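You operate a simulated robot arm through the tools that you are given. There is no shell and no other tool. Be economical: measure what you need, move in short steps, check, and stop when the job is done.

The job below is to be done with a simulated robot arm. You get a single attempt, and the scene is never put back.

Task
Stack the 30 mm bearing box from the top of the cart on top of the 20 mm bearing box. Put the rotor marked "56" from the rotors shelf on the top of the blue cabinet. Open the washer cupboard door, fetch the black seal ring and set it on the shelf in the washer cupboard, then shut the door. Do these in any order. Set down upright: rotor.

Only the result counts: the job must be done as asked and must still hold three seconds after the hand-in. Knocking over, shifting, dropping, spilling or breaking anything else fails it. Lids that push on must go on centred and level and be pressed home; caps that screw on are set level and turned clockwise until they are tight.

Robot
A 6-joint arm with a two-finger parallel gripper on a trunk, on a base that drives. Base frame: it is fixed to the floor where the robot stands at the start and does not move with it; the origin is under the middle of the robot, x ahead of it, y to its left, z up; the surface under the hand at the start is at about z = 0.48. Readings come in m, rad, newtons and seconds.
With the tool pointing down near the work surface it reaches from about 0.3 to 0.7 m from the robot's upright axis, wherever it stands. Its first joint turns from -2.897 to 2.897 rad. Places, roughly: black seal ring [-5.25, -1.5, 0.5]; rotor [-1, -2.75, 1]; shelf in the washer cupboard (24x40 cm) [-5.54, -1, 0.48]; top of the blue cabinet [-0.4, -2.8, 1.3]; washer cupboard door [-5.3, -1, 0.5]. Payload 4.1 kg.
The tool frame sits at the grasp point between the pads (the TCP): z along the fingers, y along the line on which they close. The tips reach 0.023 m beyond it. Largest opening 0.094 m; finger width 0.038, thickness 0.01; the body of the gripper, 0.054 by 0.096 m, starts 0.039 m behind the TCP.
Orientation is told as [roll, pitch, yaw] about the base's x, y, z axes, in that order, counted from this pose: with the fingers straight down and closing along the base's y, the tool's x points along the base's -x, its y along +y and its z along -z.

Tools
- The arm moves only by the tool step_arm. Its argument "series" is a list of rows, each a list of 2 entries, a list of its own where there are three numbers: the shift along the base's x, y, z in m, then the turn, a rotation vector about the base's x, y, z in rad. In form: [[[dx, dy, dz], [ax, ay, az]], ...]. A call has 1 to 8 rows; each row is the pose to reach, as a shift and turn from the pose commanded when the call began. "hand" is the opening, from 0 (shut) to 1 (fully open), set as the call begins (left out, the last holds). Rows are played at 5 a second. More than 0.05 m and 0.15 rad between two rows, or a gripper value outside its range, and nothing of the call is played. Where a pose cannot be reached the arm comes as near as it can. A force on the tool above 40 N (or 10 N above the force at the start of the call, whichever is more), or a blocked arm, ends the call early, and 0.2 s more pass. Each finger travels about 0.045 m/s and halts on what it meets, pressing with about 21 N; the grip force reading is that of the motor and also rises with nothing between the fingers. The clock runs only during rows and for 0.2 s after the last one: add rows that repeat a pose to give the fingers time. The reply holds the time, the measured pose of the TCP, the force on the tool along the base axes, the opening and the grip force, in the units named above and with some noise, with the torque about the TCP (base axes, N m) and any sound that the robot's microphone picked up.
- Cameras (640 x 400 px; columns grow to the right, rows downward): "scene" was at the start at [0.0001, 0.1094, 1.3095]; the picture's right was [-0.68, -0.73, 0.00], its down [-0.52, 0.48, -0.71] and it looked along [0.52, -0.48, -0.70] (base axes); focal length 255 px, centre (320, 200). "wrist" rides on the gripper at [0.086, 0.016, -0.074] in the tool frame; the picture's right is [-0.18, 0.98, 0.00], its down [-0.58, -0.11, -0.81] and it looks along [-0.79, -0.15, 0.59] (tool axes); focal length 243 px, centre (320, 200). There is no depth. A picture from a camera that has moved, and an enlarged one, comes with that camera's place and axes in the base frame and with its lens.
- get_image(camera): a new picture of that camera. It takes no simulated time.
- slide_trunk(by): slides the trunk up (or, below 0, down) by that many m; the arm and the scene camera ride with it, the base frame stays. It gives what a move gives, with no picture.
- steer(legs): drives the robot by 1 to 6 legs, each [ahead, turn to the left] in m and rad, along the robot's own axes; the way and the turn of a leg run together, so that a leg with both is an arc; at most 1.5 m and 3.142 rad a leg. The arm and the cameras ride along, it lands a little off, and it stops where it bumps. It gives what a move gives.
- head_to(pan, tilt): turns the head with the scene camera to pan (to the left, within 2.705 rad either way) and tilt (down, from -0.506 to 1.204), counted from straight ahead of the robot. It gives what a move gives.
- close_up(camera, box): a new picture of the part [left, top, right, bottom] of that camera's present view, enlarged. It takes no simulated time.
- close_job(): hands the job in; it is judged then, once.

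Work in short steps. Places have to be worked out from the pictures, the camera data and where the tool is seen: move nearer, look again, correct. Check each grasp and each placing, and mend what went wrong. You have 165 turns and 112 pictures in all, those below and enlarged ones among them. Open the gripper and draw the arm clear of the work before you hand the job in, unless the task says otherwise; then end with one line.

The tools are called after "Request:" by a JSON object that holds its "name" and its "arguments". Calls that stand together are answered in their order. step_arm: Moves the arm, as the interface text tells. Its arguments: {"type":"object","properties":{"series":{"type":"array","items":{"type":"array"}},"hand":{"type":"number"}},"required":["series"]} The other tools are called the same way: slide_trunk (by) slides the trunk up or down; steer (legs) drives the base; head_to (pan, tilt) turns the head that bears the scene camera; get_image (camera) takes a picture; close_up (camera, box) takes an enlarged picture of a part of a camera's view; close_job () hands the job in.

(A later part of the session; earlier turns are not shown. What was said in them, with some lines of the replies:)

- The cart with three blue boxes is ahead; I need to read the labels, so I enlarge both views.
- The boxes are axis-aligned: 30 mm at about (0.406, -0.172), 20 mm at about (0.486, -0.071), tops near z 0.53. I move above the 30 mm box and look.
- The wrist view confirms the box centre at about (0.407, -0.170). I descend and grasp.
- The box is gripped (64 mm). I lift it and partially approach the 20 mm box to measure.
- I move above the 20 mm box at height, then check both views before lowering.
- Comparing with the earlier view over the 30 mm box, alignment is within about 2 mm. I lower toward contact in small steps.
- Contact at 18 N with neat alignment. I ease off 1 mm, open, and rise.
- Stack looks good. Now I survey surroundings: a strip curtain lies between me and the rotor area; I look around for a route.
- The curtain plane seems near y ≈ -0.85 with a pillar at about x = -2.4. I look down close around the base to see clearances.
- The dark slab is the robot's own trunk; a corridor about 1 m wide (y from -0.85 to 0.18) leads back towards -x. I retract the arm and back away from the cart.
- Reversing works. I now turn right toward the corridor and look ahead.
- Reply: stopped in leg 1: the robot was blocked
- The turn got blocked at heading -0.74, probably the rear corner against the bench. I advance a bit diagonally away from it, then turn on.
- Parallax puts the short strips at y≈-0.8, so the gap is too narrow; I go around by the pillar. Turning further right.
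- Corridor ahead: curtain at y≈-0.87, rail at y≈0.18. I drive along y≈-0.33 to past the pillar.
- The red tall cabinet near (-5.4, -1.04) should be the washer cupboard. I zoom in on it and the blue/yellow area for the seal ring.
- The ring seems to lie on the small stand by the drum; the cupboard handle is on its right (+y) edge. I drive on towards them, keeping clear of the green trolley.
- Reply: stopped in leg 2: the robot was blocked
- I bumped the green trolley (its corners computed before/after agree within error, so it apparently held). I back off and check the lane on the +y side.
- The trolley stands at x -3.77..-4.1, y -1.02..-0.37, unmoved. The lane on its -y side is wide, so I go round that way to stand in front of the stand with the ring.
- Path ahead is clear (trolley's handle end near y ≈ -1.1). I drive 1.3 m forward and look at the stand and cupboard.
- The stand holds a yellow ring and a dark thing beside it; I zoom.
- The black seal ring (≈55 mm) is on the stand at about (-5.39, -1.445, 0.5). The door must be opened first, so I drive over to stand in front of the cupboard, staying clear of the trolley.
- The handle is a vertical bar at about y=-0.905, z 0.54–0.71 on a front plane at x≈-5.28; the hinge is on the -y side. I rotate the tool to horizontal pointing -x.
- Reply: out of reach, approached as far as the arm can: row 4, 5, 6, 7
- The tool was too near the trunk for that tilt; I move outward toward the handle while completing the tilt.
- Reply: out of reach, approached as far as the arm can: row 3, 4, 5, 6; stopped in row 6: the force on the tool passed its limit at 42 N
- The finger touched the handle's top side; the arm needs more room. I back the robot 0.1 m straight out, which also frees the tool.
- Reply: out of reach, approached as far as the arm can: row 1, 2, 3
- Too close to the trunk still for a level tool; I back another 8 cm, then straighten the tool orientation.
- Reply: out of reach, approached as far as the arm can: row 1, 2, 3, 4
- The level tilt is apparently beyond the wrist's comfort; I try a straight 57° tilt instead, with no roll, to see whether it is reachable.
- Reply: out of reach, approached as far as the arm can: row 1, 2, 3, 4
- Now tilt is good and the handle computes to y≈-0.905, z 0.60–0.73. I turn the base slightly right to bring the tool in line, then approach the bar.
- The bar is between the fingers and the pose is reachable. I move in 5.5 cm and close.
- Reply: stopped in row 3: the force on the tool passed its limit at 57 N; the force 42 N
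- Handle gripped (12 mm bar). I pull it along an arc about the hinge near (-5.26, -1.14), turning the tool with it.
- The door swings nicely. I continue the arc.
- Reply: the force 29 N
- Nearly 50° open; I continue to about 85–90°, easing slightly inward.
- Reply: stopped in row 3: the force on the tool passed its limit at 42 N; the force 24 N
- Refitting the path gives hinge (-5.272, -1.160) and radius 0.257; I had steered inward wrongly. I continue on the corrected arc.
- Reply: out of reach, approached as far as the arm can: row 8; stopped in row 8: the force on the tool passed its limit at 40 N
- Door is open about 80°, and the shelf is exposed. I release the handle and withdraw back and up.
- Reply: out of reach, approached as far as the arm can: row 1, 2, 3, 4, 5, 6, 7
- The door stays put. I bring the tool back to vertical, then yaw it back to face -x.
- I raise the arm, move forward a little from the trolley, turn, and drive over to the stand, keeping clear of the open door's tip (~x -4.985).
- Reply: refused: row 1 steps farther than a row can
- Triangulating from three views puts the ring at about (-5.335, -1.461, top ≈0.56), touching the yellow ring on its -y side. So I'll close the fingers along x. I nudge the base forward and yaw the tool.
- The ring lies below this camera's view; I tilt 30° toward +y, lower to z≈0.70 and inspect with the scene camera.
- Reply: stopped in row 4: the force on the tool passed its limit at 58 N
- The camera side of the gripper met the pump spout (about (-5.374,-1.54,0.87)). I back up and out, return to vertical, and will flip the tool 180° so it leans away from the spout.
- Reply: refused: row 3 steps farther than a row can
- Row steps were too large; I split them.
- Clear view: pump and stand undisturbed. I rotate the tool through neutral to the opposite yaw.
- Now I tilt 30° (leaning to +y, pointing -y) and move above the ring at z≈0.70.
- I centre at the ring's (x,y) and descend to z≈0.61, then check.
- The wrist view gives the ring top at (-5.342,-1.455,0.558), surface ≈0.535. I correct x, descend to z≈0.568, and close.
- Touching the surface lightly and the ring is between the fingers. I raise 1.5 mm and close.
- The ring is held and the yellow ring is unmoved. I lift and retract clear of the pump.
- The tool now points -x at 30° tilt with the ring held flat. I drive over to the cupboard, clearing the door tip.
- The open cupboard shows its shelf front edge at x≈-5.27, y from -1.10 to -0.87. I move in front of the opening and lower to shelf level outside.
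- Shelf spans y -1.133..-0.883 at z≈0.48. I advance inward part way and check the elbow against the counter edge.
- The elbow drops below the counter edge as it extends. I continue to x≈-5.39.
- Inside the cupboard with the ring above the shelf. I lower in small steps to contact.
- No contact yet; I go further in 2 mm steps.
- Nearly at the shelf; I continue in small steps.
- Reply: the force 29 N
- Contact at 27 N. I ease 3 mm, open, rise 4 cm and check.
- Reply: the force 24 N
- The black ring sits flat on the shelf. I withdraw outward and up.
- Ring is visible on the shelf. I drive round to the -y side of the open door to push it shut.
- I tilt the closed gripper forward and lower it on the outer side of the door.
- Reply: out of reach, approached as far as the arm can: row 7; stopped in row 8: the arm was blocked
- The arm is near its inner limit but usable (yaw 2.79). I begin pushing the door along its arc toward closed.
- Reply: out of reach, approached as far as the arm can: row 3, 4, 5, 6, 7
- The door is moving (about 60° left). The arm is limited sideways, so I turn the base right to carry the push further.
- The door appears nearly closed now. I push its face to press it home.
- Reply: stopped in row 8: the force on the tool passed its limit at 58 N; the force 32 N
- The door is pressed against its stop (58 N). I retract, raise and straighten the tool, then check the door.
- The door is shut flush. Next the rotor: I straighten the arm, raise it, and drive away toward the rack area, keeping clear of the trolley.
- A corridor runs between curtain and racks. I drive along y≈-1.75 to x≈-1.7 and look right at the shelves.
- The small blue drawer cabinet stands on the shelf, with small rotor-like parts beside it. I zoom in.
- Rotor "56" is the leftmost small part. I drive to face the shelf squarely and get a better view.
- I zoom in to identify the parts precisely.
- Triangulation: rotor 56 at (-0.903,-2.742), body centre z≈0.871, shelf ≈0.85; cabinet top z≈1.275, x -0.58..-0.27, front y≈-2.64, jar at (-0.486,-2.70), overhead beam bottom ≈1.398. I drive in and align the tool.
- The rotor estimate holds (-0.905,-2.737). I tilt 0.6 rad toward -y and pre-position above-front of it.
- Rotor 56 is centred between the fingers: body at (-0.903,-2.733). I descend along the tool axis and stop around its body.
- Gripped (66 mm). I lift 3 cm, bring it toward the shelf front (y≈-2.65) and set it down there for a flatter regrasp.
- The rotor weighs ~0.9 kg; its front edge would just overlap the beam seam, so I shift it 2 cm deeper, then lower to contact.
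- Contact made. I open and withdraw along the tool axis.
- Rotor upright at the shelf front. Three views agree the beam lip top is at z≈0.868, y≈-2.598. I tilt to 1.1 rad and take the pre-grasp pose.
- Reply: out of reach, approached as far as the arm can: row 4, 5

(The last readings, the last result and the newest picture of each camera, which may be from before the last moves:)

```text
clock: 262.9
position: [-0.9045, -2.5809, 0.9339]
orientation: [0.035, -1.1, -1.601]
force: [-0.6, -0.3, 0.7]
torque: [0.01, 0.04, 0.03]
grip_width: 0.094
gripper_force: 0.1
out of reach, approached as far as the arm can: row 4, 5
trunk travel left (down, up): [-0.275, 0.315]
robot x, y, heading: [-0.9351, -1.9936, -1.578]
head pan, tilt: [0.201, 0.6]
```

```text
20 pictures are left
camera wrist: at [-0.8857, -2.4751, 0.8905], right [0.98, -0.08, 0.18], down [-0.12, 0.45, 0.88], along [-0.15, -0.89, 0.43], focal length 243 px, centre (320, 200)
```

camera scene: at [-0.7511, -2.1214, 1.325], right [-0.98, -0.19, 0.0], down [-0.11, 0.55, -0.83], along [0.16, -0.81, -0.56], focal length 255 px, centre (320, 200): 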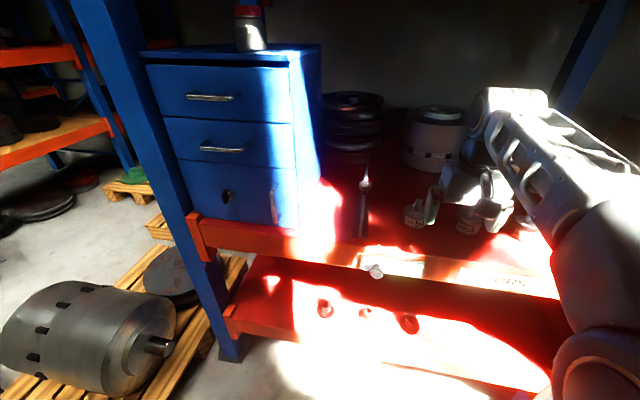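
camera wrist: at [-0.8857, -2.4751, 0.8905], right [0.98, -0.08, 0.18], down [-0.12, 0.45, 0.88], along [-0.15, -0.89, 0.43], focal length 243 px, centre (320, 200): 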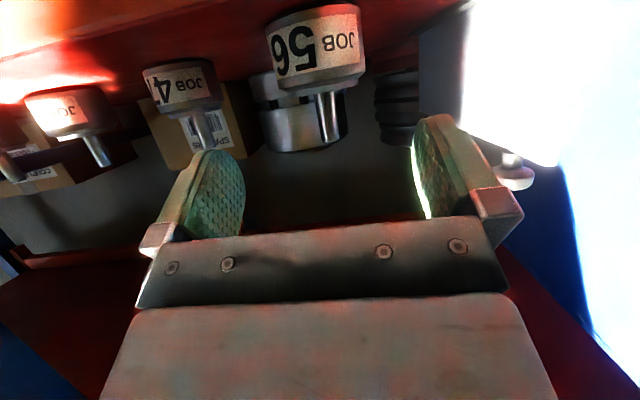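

Reachable except for a slight roll that should vanish further out. I advance along the tool axis onto the body.

Request:
{"name": "step_arm", "arguments": {"series": [[[0.0, -0.025, -0.012], [0, 0, 0]], [[0, -0.05, -0.025], [0, 0, 0]], [[0, -0.068, -0.034], [0, 0, 0]], [[0, -0.077, -0.039], [0, 0, 0]], [[0, -0.077, -0.039], [0, 0, 0]]]}}

Request:
{"name": "get_image", "arguments": {"camera": "wrist"}}

```text
clock: 264.1
position: [-0.9049, -2.6569, 0.8949]
orientation: [0.002, -1.101, -1.562]
force: [0.0, 0.1, -0.5]
torque: [0.0, -0.02, -0.01]
grip_width: 0.0939
gripper_force: 0.2
trunk travel left (down, up): [-0.275, 0.315]
robot x, y, heading: [-0.9381, -1.9915, -1.577]
head pan, tilt: [0.201, 0.6]
```

```text
19 pictures are left
camera wrist: at [-0.8882, -2.551, 0.8509], right [0.98, -0.07, 0.17], down [-0.11, 0.46, 0.88], along [-0.14, -0.89, 0.44], focal length 243 px, centre (320, 200)
```

wrist: 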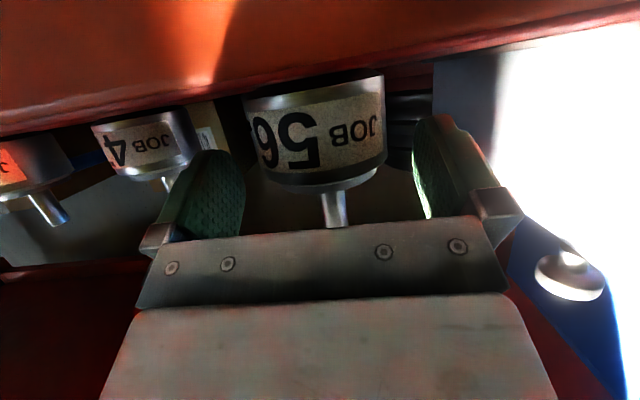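

Positioned well with no contact. I close and lift slightly.

Request:
{"name": "step_arm", "arguments": {"series": [[[0.001, -0.003, 0], [0, 0, 0]], [[0.001, -0.003, 0], [0, 0, 0]], [[0.001, -0.003, 0], [0, 0, 0]], [[0.001, -0.003, 0], [0, 0, 0]], [[0.001, -0.003, 0], [0, 0, 0]]], "hand": 0}}

Request:
{"name": "step_arm", "arguments": {"series": [[[0, 0, 0.015], [0, 0, 0]], [[0, 0, 0.03], [0, 0, 0]], [[0, 0.02, 0.04], [0, 0, 0]], [[0, 0.02, 0.04], [0, 0, 0]]]}}

Request:
{"name": "get_image", "arguments": {"camera": "wrist"}}

```text
clock: 265.2
position: [-0.9038, -2.6612, 0.8954]
orientation: [0.001, -1.101, -1.561]
force: [0.0, -1.2, -0.5]
torque: [-0.01, 0.2, 0.02]
grip_width: 0.0656
gripper_force: 21.2
trunk travel left (down, up): [-0.275, 0.315]
robot x, y, heading: [-0.9372, -1.9947, -1.577]
head pan, tilt: [0.201, 0.6]
```

```text
clock: 266.2
position: [-0.905, -2.6447, 0.9345]
orientation: [0.004, -1.099, -1.56]
force: [0.8, 0.9, -10.3]
torque: [0.17, -0.03, 0.0]
grip_width: 0.0654
gripper_force: 20.6
trunk travel left (down, up): [-0.275, 0.315]
robot x, y, heading: [-0.9328, -1.9915, -1.572]
head pan, tilt: [0.201, 0.6]
```

```text
18 pictures are left
camera wrist: at [-0.8878, -2.5388, 0.891], right [0.98, -0.07, 0.16], down [-0.11, 0.45, 0.88], along [-0.14, -0.89, 0.44], focal length 243 px, centre (320, 200)
```

wrist: 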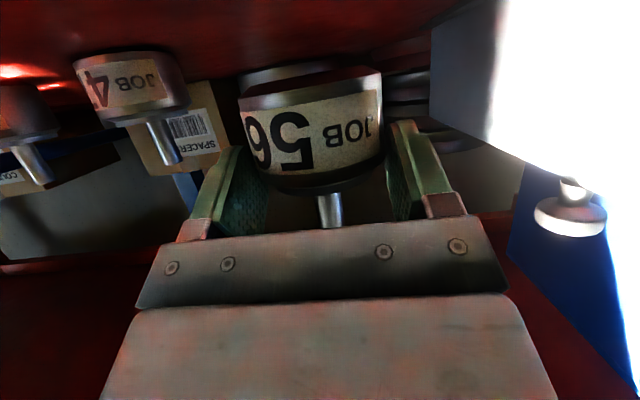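

Held securely (10 N load). I lift a bit more, back out, and drive over in front of the blue cabinet, raising the trunk.

Request:
{"name": "step_arm", "arguments": {"series": [[[0, 0, 0.02], [0, 0, 0]], [[0, 0, 0.04], [0, 0, 0]], [[0, 0, 0.04], [0, 0, 0]]]}}

Request:
{"name": "steer", "arguments": {"legs": [[-0.32, 0], [0, 1.571], [0.53, 0], [0, -1.571]]}}

Request:
{"name": "slide_trunk", "arguments": {"by": 0.31}}

Request:
{"name": "head_to", "arguments": {"pan": 0.0, "tilt": 0.35}}

Request:
{"name": "get_image", "arguments": {"camera": "scene"}}

```text
clock: 267.1
position: [-0.9031, -2.645, 0.9723]
orientation: [0.002, -1.1, -1.56]
force: [1.1, 0.0, -9.9]
torque: [0.18, -0.01, 0.03]
grip_width: 0.0655
gripper_force: 21.0
out of reach, approached as far as the arm can: row 1
trunk travel left (down, up): [-0.275, 0.315]
robot x, y, heading: [-0.9355, -1.9933, -1.579]
head pan, tilt: [0.201, 0.6]
```

```text
clock: 279.6
position: [-0.3296, -2.3167, 0.9735]
orientation: [0.001, -1.099, -1.531]
force: [0.2, 0.3, -9.7]
torque: [0.23, 0.0, 0.01]
grip_width: 0.0656
gripper_force: 20.6
trunk travel left (down, up): [-0.275, 0.315]
robot x, y, heading: [-0.3766, -1.6625, -1.55]
head pan, tilt: [0.201, 0.6]
```

```text
clock: 282.7
position: [-0.33, -2.3174, 1.2829]
orientation: [0.003, -1.099, -1.531]
force: [0.4, -0.4, -9.7]
torque: [0.18, 0.0, 0.0]
grip_width: 0.0657
gripper_force: 21.0
trunk travel left (down, up): [-0.585, 0.005]
robot x, y, heading: [-0.3844, -1.6674, -1.551]
head pan, tilt: [0.201, 0.6]
```

```text
clock: 283.5
position: [-0.3311, -2.3172, 1.2826]
orientation: [0.0, -1.1, -1.533]
force: [-0.1, -0.3, -9.1]
torque: [0.18, 0.02, 0.0]
grip_width: 0.0656
gripper_force: 20.7
trunk travel left (down, up): [-0.585, 0.005]
robot x, y, heading: [-0.3795, -1.6655, -1.549]
head pan, tilt: [0.0, 0.351]
```

```text
17 pictures are left
camera scene: at [-0.2136, -1.6974, 1.6576], right [-1.0, -0.02, 0.0], down [-0.01, 0.34, -0.94], along [0.02, -0.94, -0.34], focal length 255 px, centre (320, 200)
```

scene: 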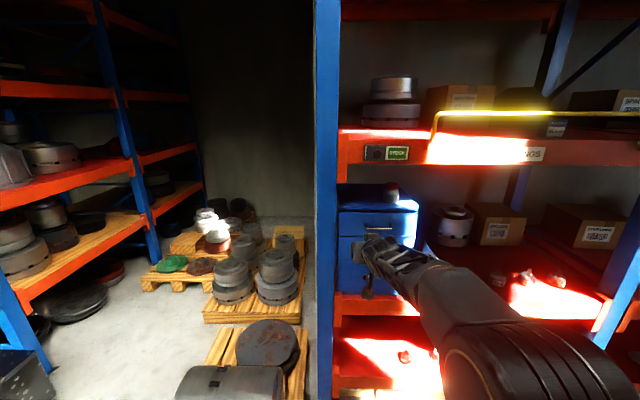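

I zoom in on the cabinet top and the beam clearance.

Request:
{"name": "close_up", "arguments": {"camera": "scene", "box": [320, 120, 448, 200]}}

Request:
{"name": "get_image", "arguments": {"camera": "wrist"}}

```text
5.00 times, centred on (384, 160) of scene
camera zoom: at [-0.2136, -1.6974, 1.6576], right [-1.0, -0.02, 0.0], down [-0.01, 0.34, -0.94], along [0.02, -0.94, -0.34], focal length 1277 px, centre (0, 400)
```

zoom: 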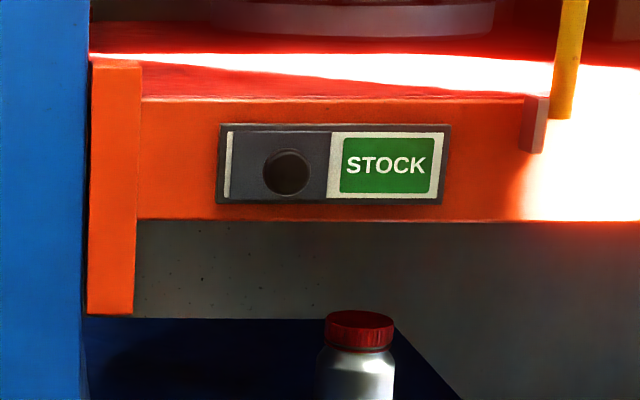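

```text
15 pictures are left
camera wrist: at [-0.3174, -2.2102, 1.2393], right [0.99, -0.04, 0.17], down [-0.13, 0.45, 0.88], along [-0.11, -0.89, 0.44], focal length 243 px, centre (320, 200)
```

wrist: 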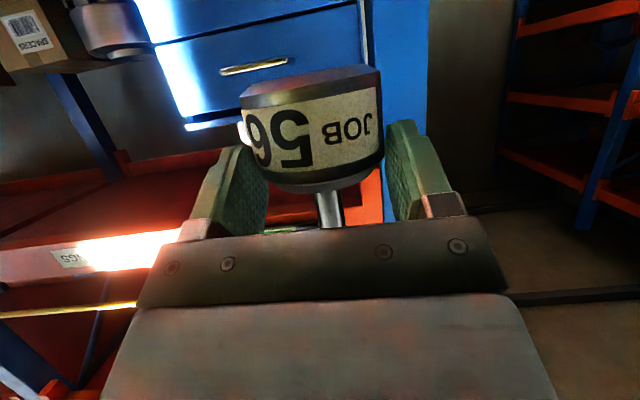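

The beam bottom is actually ≈1.457; only the end bracket (x>-0.305) hangs to 1.384. I target rotor at (-0.378,-2.70). First raise the arm, then turn slightly and approach.

Request:
{"name": "step_arm", "arguments": {"series": [[[0, -0.01, 0.04], [0, 0, 0]], [[0, -0.02, 0.08], [0, 0, 0]], [[0, -0.02, 0.085], [0, 0, 0]], [[0, -0.02, 0.085], [0, 0, 0]]]}}

Request:
{"name": "steer", "arguments": {"legs": [[0, -0.06], [0.22, 0]]}}

Request:
{"name": "get_image", "arguments": {"camera": "wrist"}}

Request:
{"name": "get_image", "arguments": {"camera": "scene"}}

```text
clock: 284.5
position: [-0.3303, -2.3358, 1.3667]
orientation: [0.001, -1.099, -1.53]
force: [0.0, -0.4, -9.3]
torque: [0.16, -0.01, 0.04]
grip_width: 0.0656
gripper_force: 21.1
trunk travel left (down, up): [-0.585, 0.005]
robot x, y, heading: [-0.3801, -1.6674, -1.547]
head pan, tilt: [0.0, 0.351]
```

```text
clock: 286.6
position: [-0.3842, -2.5526, 1.3674]
orientation: [0.002, -1.098, -1.597]
force: [-0.2, -0.9, -10.5]
torque: [0.2, 0.0, -0.01]
grip_width: 0.0656
gripper_force: 21.5
trunk travel left (down, up): [-0.585, 0.005]
robot x, y, heading: [-0.39, -1.8794, -1.614]
head pan, tilt: [0.0, 0.351]
```

```text
14 pictures are left
camera wrist: at [-0.3635, -2.4461, 1.3229], right [0.98, -0.11, 0.16], down [-0.1, 0.46, 0.88], along [-0.17, -0.88, 0.44], focal length 243 px, centre (320, 200)
```

wrist: 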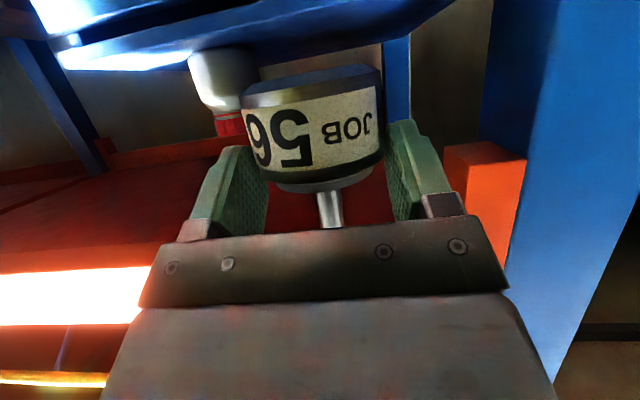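

```text
13 pictures are left
camera scene: at [-0.2249, -1.9225, 1.6576], right [-1.0, 0.04, 0.0], down [0.01, 0.34, -0.94], along [-0.04, -0.94, -0.35], focal length 255 px, centre (320, 200)
```

scene: 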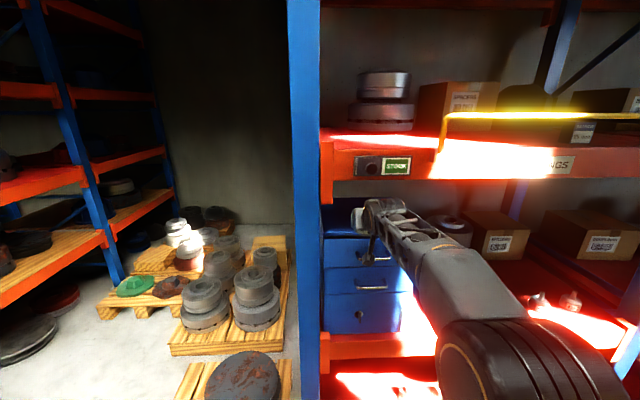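

Jar at about (-0.48,-2.70). I shift to x=-0.372 and move in over the cabinet top at z≈1.355.

Request:
{"name": "step_arm", "arguments": {"series": [[[0.006, -0.03, 0], [0, 0, 0]], [[0.012, -0.06, -0.004], [0, 0, 0]], [[0.012, -0.095, -0.008], [0, 0, 0]], [[0.012, -0.125, -0.012], [0, 0, 0]], [[0.012, -0.151, -0.014], [0, 0, 0]], [[0.012, -0.151, -0.014], [0, 0, 0]]]}}

Request:
{"name": "get_image", "arguments": {"camera": "wrist"}}

Request:
{"name": "close_up", "arguments": {"camera": "scene", "box": [300, 150, 460, 250]}}

```text
clock: 287.9
position: [-0.3728, -2.6891, 1.346]
orientation: [0.002, -1.096, -1.597]
force: [0.4, -0.2, -10.5]
torque: [0.17, -0.01, -0.02]
grip_width: 0.0655
gripper_force: 21.2
out of reach, approached as far as the arm can: row 5, 6
trunk travel left (down, up): [-0.585, 0.005]
robot x, y, heading: [-0.3889, -1.8831, -1.618]
head pan, tilt: [0.0, 0.351]
```

```text
12 pictures are left
camera wrist: at [-0.3528, -2.5831, 1.3026], right [0.98, -0.11, 0.16], down [-0.1, 0.45, 0.89], along [-0.17, -0.88, 0.43], focal length 243 px, centre (320, 200)
```

wrist: 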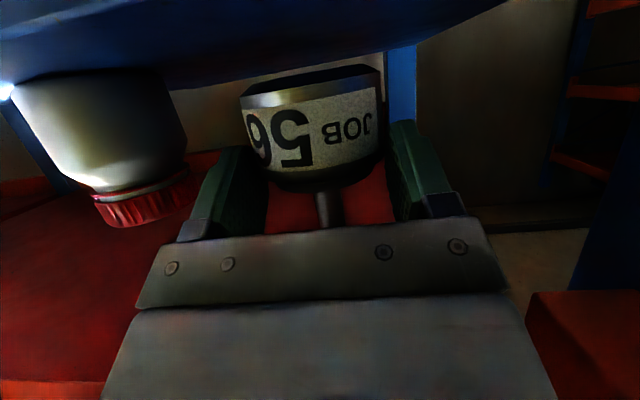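

```text
4.00 times, centred on (380, 200) of scene
camera zoom: at [-0.2247, -1.9227, 1.6576], right [-1.0, 0.04, 0.0], down [0.01, 0.34, -0.94], along [-0.04, -0.94, -0.35], focal length 1022 px, centre (80, 200)
```

zoom: 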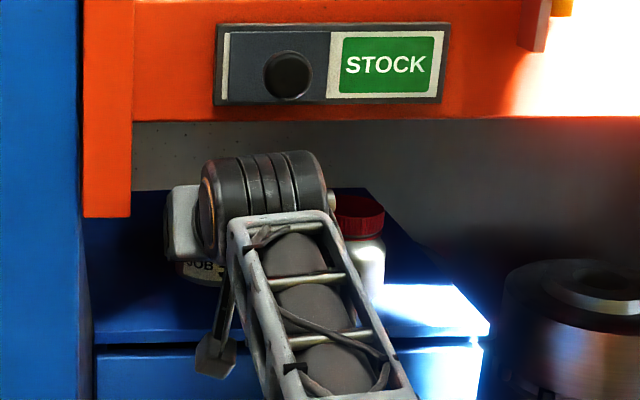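

The rotor is over the cabinet top (front edge y≈-2.645), clear of the jar. I roll 3 cm forward for margin, then lower gently.

Request:
{"name": "steer", "arguments": {"legs": [[0.03, 0]]}}

Request:
{"name": "step_arm", "arguments": {"series": [[[0.002, 0.012, -0.008], [0, 0, 0]], [[0.002, 0.012, -0.014], [0, 0, 0]], [[0.002, 0.012, -0.018], [0, 0, 0]], [[0.002, 0.012, -0.018], [0, 0, 0]]]}}

```text
clock: 288.8
position: [-0.3745, -2.7206, 1.3455]
orientation: [0.001, -1.097, -1.598]
force: [-1.0, -1.0, -11.0]
torque: [0.17, 0.01, -0.01]
grip_width: 0.0653
gripper_force: 21.0
trunk travel left (down, up): [-0.585, 0.005]
robot x, y, heading: [-0.3911, -1.9071, -1.616]
head pan, tilt: [0.0, 0.351]
```

```text
clock: 289.8
position: [-0.374, -2.7058, 1.3288]
orientation: [0.003, -1.095, -1.596]
force: [0.1, -0.3, -8.9]
torque: [0.2, 0.02, 0.02]
grip_width: 0.0658
gripper_force: 20.4
trunk travel left (down, up): [-0.585, 0.005]
robot x, y, heading: [-0.3924, -1.9089, -1.618]
head pan, tilt: [0.0, 0.351]
```

No contact yet; I continue down in small steps.

Request:
{"name": "step_arm", "arguments": {"series": [[[0, 0, -0.003], [0, 0, 0]], [[0, 0, -0.005], [0, 0, 0]], [[0, 0, -0.007], [0, 0, 0]], [[0, 0, -0.007], [0, 0, 0]]]}}

Request:
{"name": "get_image", "arguments": {"camera": "wrist"}}

```text
clock: 290.8
position: [-0.3734, -2.7037, 1.327]
orientation: [0.002, -1.104, -1.599]
force: [10.1, -0.8, 10.2]
torque: [0.04, -0.72, 1.41]
grip_width: 0.0652
gripper_force: 19.6
trunk travel left (down, up): [-0.585, 0.005]
robot x, y, heading: [-0.3948, -1.9055, -1.612]
head pan, tilt: [0.0, 0.351]
```

```text
10 pictures are left
camera wrist: at [-0.3525, -2.598, 1.282], right [0.98, -0.11, 0.17], down [-0.1, 0.46, 0.88], along [-0.17, -0.88, 0.44], focal length 243 px, centre (320, 200)
```

wrist: 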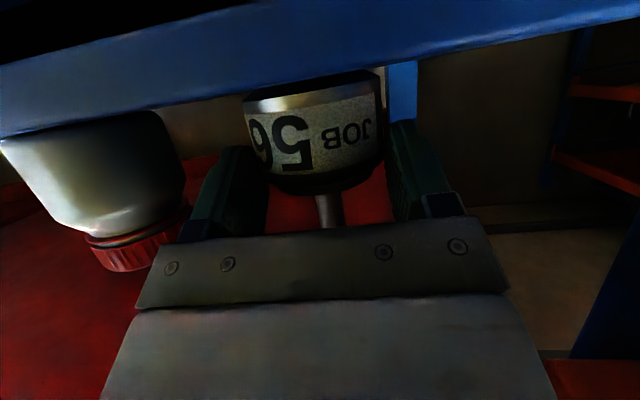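

Contact made (~19 N) but with some sideways load. I ease up 2 mm to see whether that vanishes.

Request:
{"name": "step_arm", "arguments": {"series": [[[0.001, 0, 0.003], [0, 0, 0]], [[0.001, 0, 0.005], [0, 0, 0]], [[0.001, 0, 0.005], [0, 0, 0]]]}}

Request:
{"name": "close_up", "arguments": {"camera": "scene", "box": [300, 150, 460, 250]}}

```text
clock: 291.6
position: [-0.3722, -2.7051, 1.3261]
orientation: [0.001, -1.096, -1.598]
force: [-4.3, 2.0, 2.0]
torque: [-0.33, 0.14, -0.19]
grip_width: 0.0657
gripper_force: 20.9
trunk travel left (down, up): [-0.585, 0.005]
robot x, y, heading: [-0.391, -1.9074, -1.613]
head pan, tilt: [0.0, 0.351]
```

```text
4.00 times, centred on (380, 200) of scene
camera zoom: at [-0.227, -1.9497, 1.6577], right [-1.0, 0.04, 0.0], down [0.02, 0.34, -0.94], along [-0.04, -0.94, -0.34], focal length 1022 px, centre (80, 200)
```

zoom: 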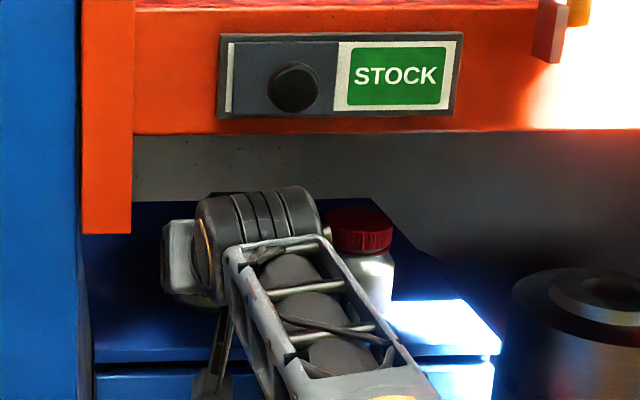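

Jar is unmoved, sideways load small, and the rotor's weight now rests on the cabinet. I open partially (to ~78 mm) to stay clear of the jar.

Request:
{"name": "step_arm", "arguments": {"series": [[[0, 0, 0], [0, 0, 0]], [[0, 0, 0], [0, 0, 0]], [[0, 0, 0], [0, 0, 0]]], "hand": 0.82}}

Request:
{"name": "get_image", "arguments": {"camera": "wrist"}}

```text
clock: 292.4
position: [-0.3699, -2.7052, 1.3277]
orientation: [0.003, -1.097, -1.597]
force: [-0.2, 1.0, -0.2]
torque: [-0.02, 0.01, 0.0]
grip_width: 0.0772
gripper_force: 0.1
trunk travel left (down, up): [-0.585, 0.005]
robot x, y, heading: [-0.3912, -1.9096, -1.617]
head pan, tilt: [0.0, 0.351]
```

```text
8 pictures are left
camera wrist: at [-0.3503, -2.5992, 1.2836], right [0.98, -0.11, 0.16], down [-0.1, 0.46, 0.88], along [-0.17, -0.88, 0.44], focal length 243 px, centre (320, 200)
```

wrist: 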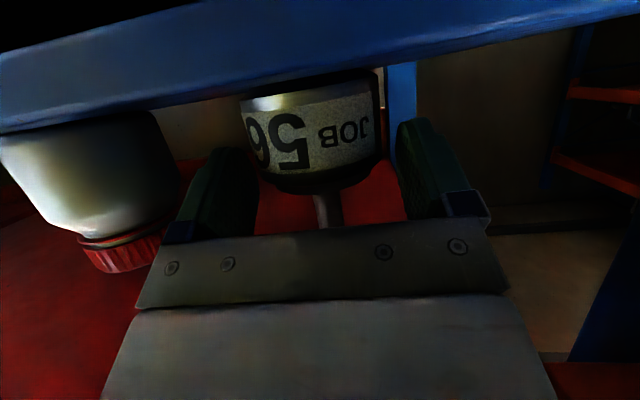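

Released with no residual force. I withdraw along the tool axis.

Request:
{"name": "step_arm", "arguments": {"series": [[[0, 0.027, 0.013], [0, 0, 0]], [[0.0, 0.055, 0.026], [0, 0, 0]], [[0.001, 0.09, 0.04], [0, 0, 0]], [[0.001, 0.125, 0.045], [0, 0, 0]], [[0.001, 0.16, 0.045], [0, 0, 0]], [[0.001, 0.16, 0.045], [0, 0, 0]]]}}

Request:
{"name": "steer", "arguments": {"legs": [[-0.25, 0]]}}

Request:
{"name": "get_image", "arguments": {"camera": "wrist"}}

Request:
{"name": "close_up", "arguments": {"camera": "scene", "box": [300, 130, 460, 230]}}

```text
clock: 293.8
position: [-0.3686, -2.545, 1.369]
orientation: [0.002, -1.098, -1.599]
force: [-0.6, 0.4, -0.6]
torque: [-0.02, 0.03, -0.01]
grip_width: 0.0771
gripper_force: 0.0
trunk travel left (down, up): [-0.585, 0.005]
robot x, y, heading: [-0.3924, -1.9068, -1.614]
head pan, tilt: [0.0, 0.351]
```

```text
clock: 295.6
position: [-0.3539, -2.2985, 1.3709]
orientation: [0.001, -1.097, -1.59]
force: [0.5, 0.2, 0.0]
torque: [0.04, -0.01, -0.04]
grip_width: 0.0771
gripper_force: 0.1
trunk travel left (down, up): [-0.585, 0.005]
robot x, y, heading: [-0.3821, -1.6621, -1.607]
head pan, tilt: [0.0, 0.351]
```

```text
7 pictures are left
camera wrist: at [-0.3339, -2.1929, 1.3271], right [0.98, -0.1, 0.16], down [-0.1, 0.46, 0.88], along [-0.16, -0.88, 0.44], focal length 243 px, centre (320, 200)
```

wrist: 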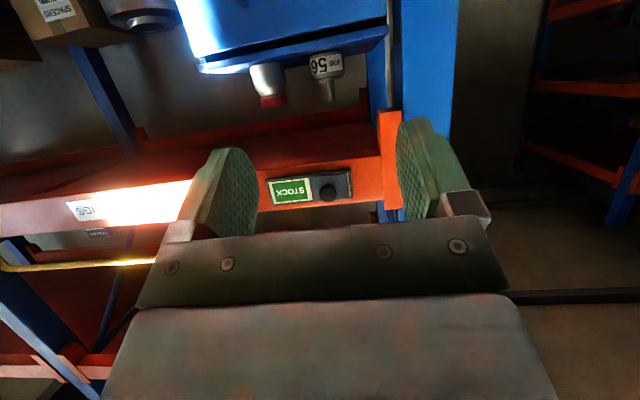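

```text
4.00 times, centred on (380, 180) of scene
camera zoom: at [-0.216, -1.7027, 1.6577], right [-1.0, 0.04, 0.0], down [0.01, 0.34, -0.94], along [-0.03, -0.94, -0.34], focal length 1022 px, centre (80, 280)
```

zoom: 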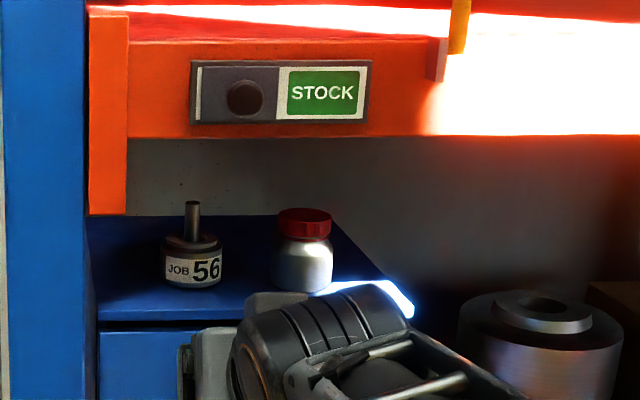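

Rotor 56 stands upright on the blue cabinet beside the untouched jar. The box stack, the ring on the shelf and the shut door were checked earlier. I open the gripper fully and hand in.

Request:
{"name": "step_arm", "arguments": {"series": [[[0, 0, 0], [0, 0, 0]], [[0, 0, 0], [0, 0, 0]]], "hand": 1}}

Request:
{"name": "close_job", "arguments": {}}

```text
clock: 296.2
position: [-0.3537, -2.3004, 1.3705]
orientation: [0.003, -1.097, -1.591]
force: [-0.2, -0.8, -0.7]
torque: [0.01, -0.01, -0.03]
grip_width: 0.0941
gripper_force: 0.1
trunk travel left (down, up): [-0.585, 0.005]
robot x, y, heading: [-0.3803, -1.6621, -1.607]
head pan, tilt: [0.0, 0.351]
```

```text
The job is handed in.
```

All three jobs are done and handed in: the 30 mm box is stacked on the 20 mm box, rotor 56 stands upright on the blue cabinet, and the black seal ring is on the washer cupboard shelf with the door shut; on the way the base bumped the green trolley and something unseen near the start, and the arm touched the oil-drum pump spout, with no shift I could see in the trolley or pump.
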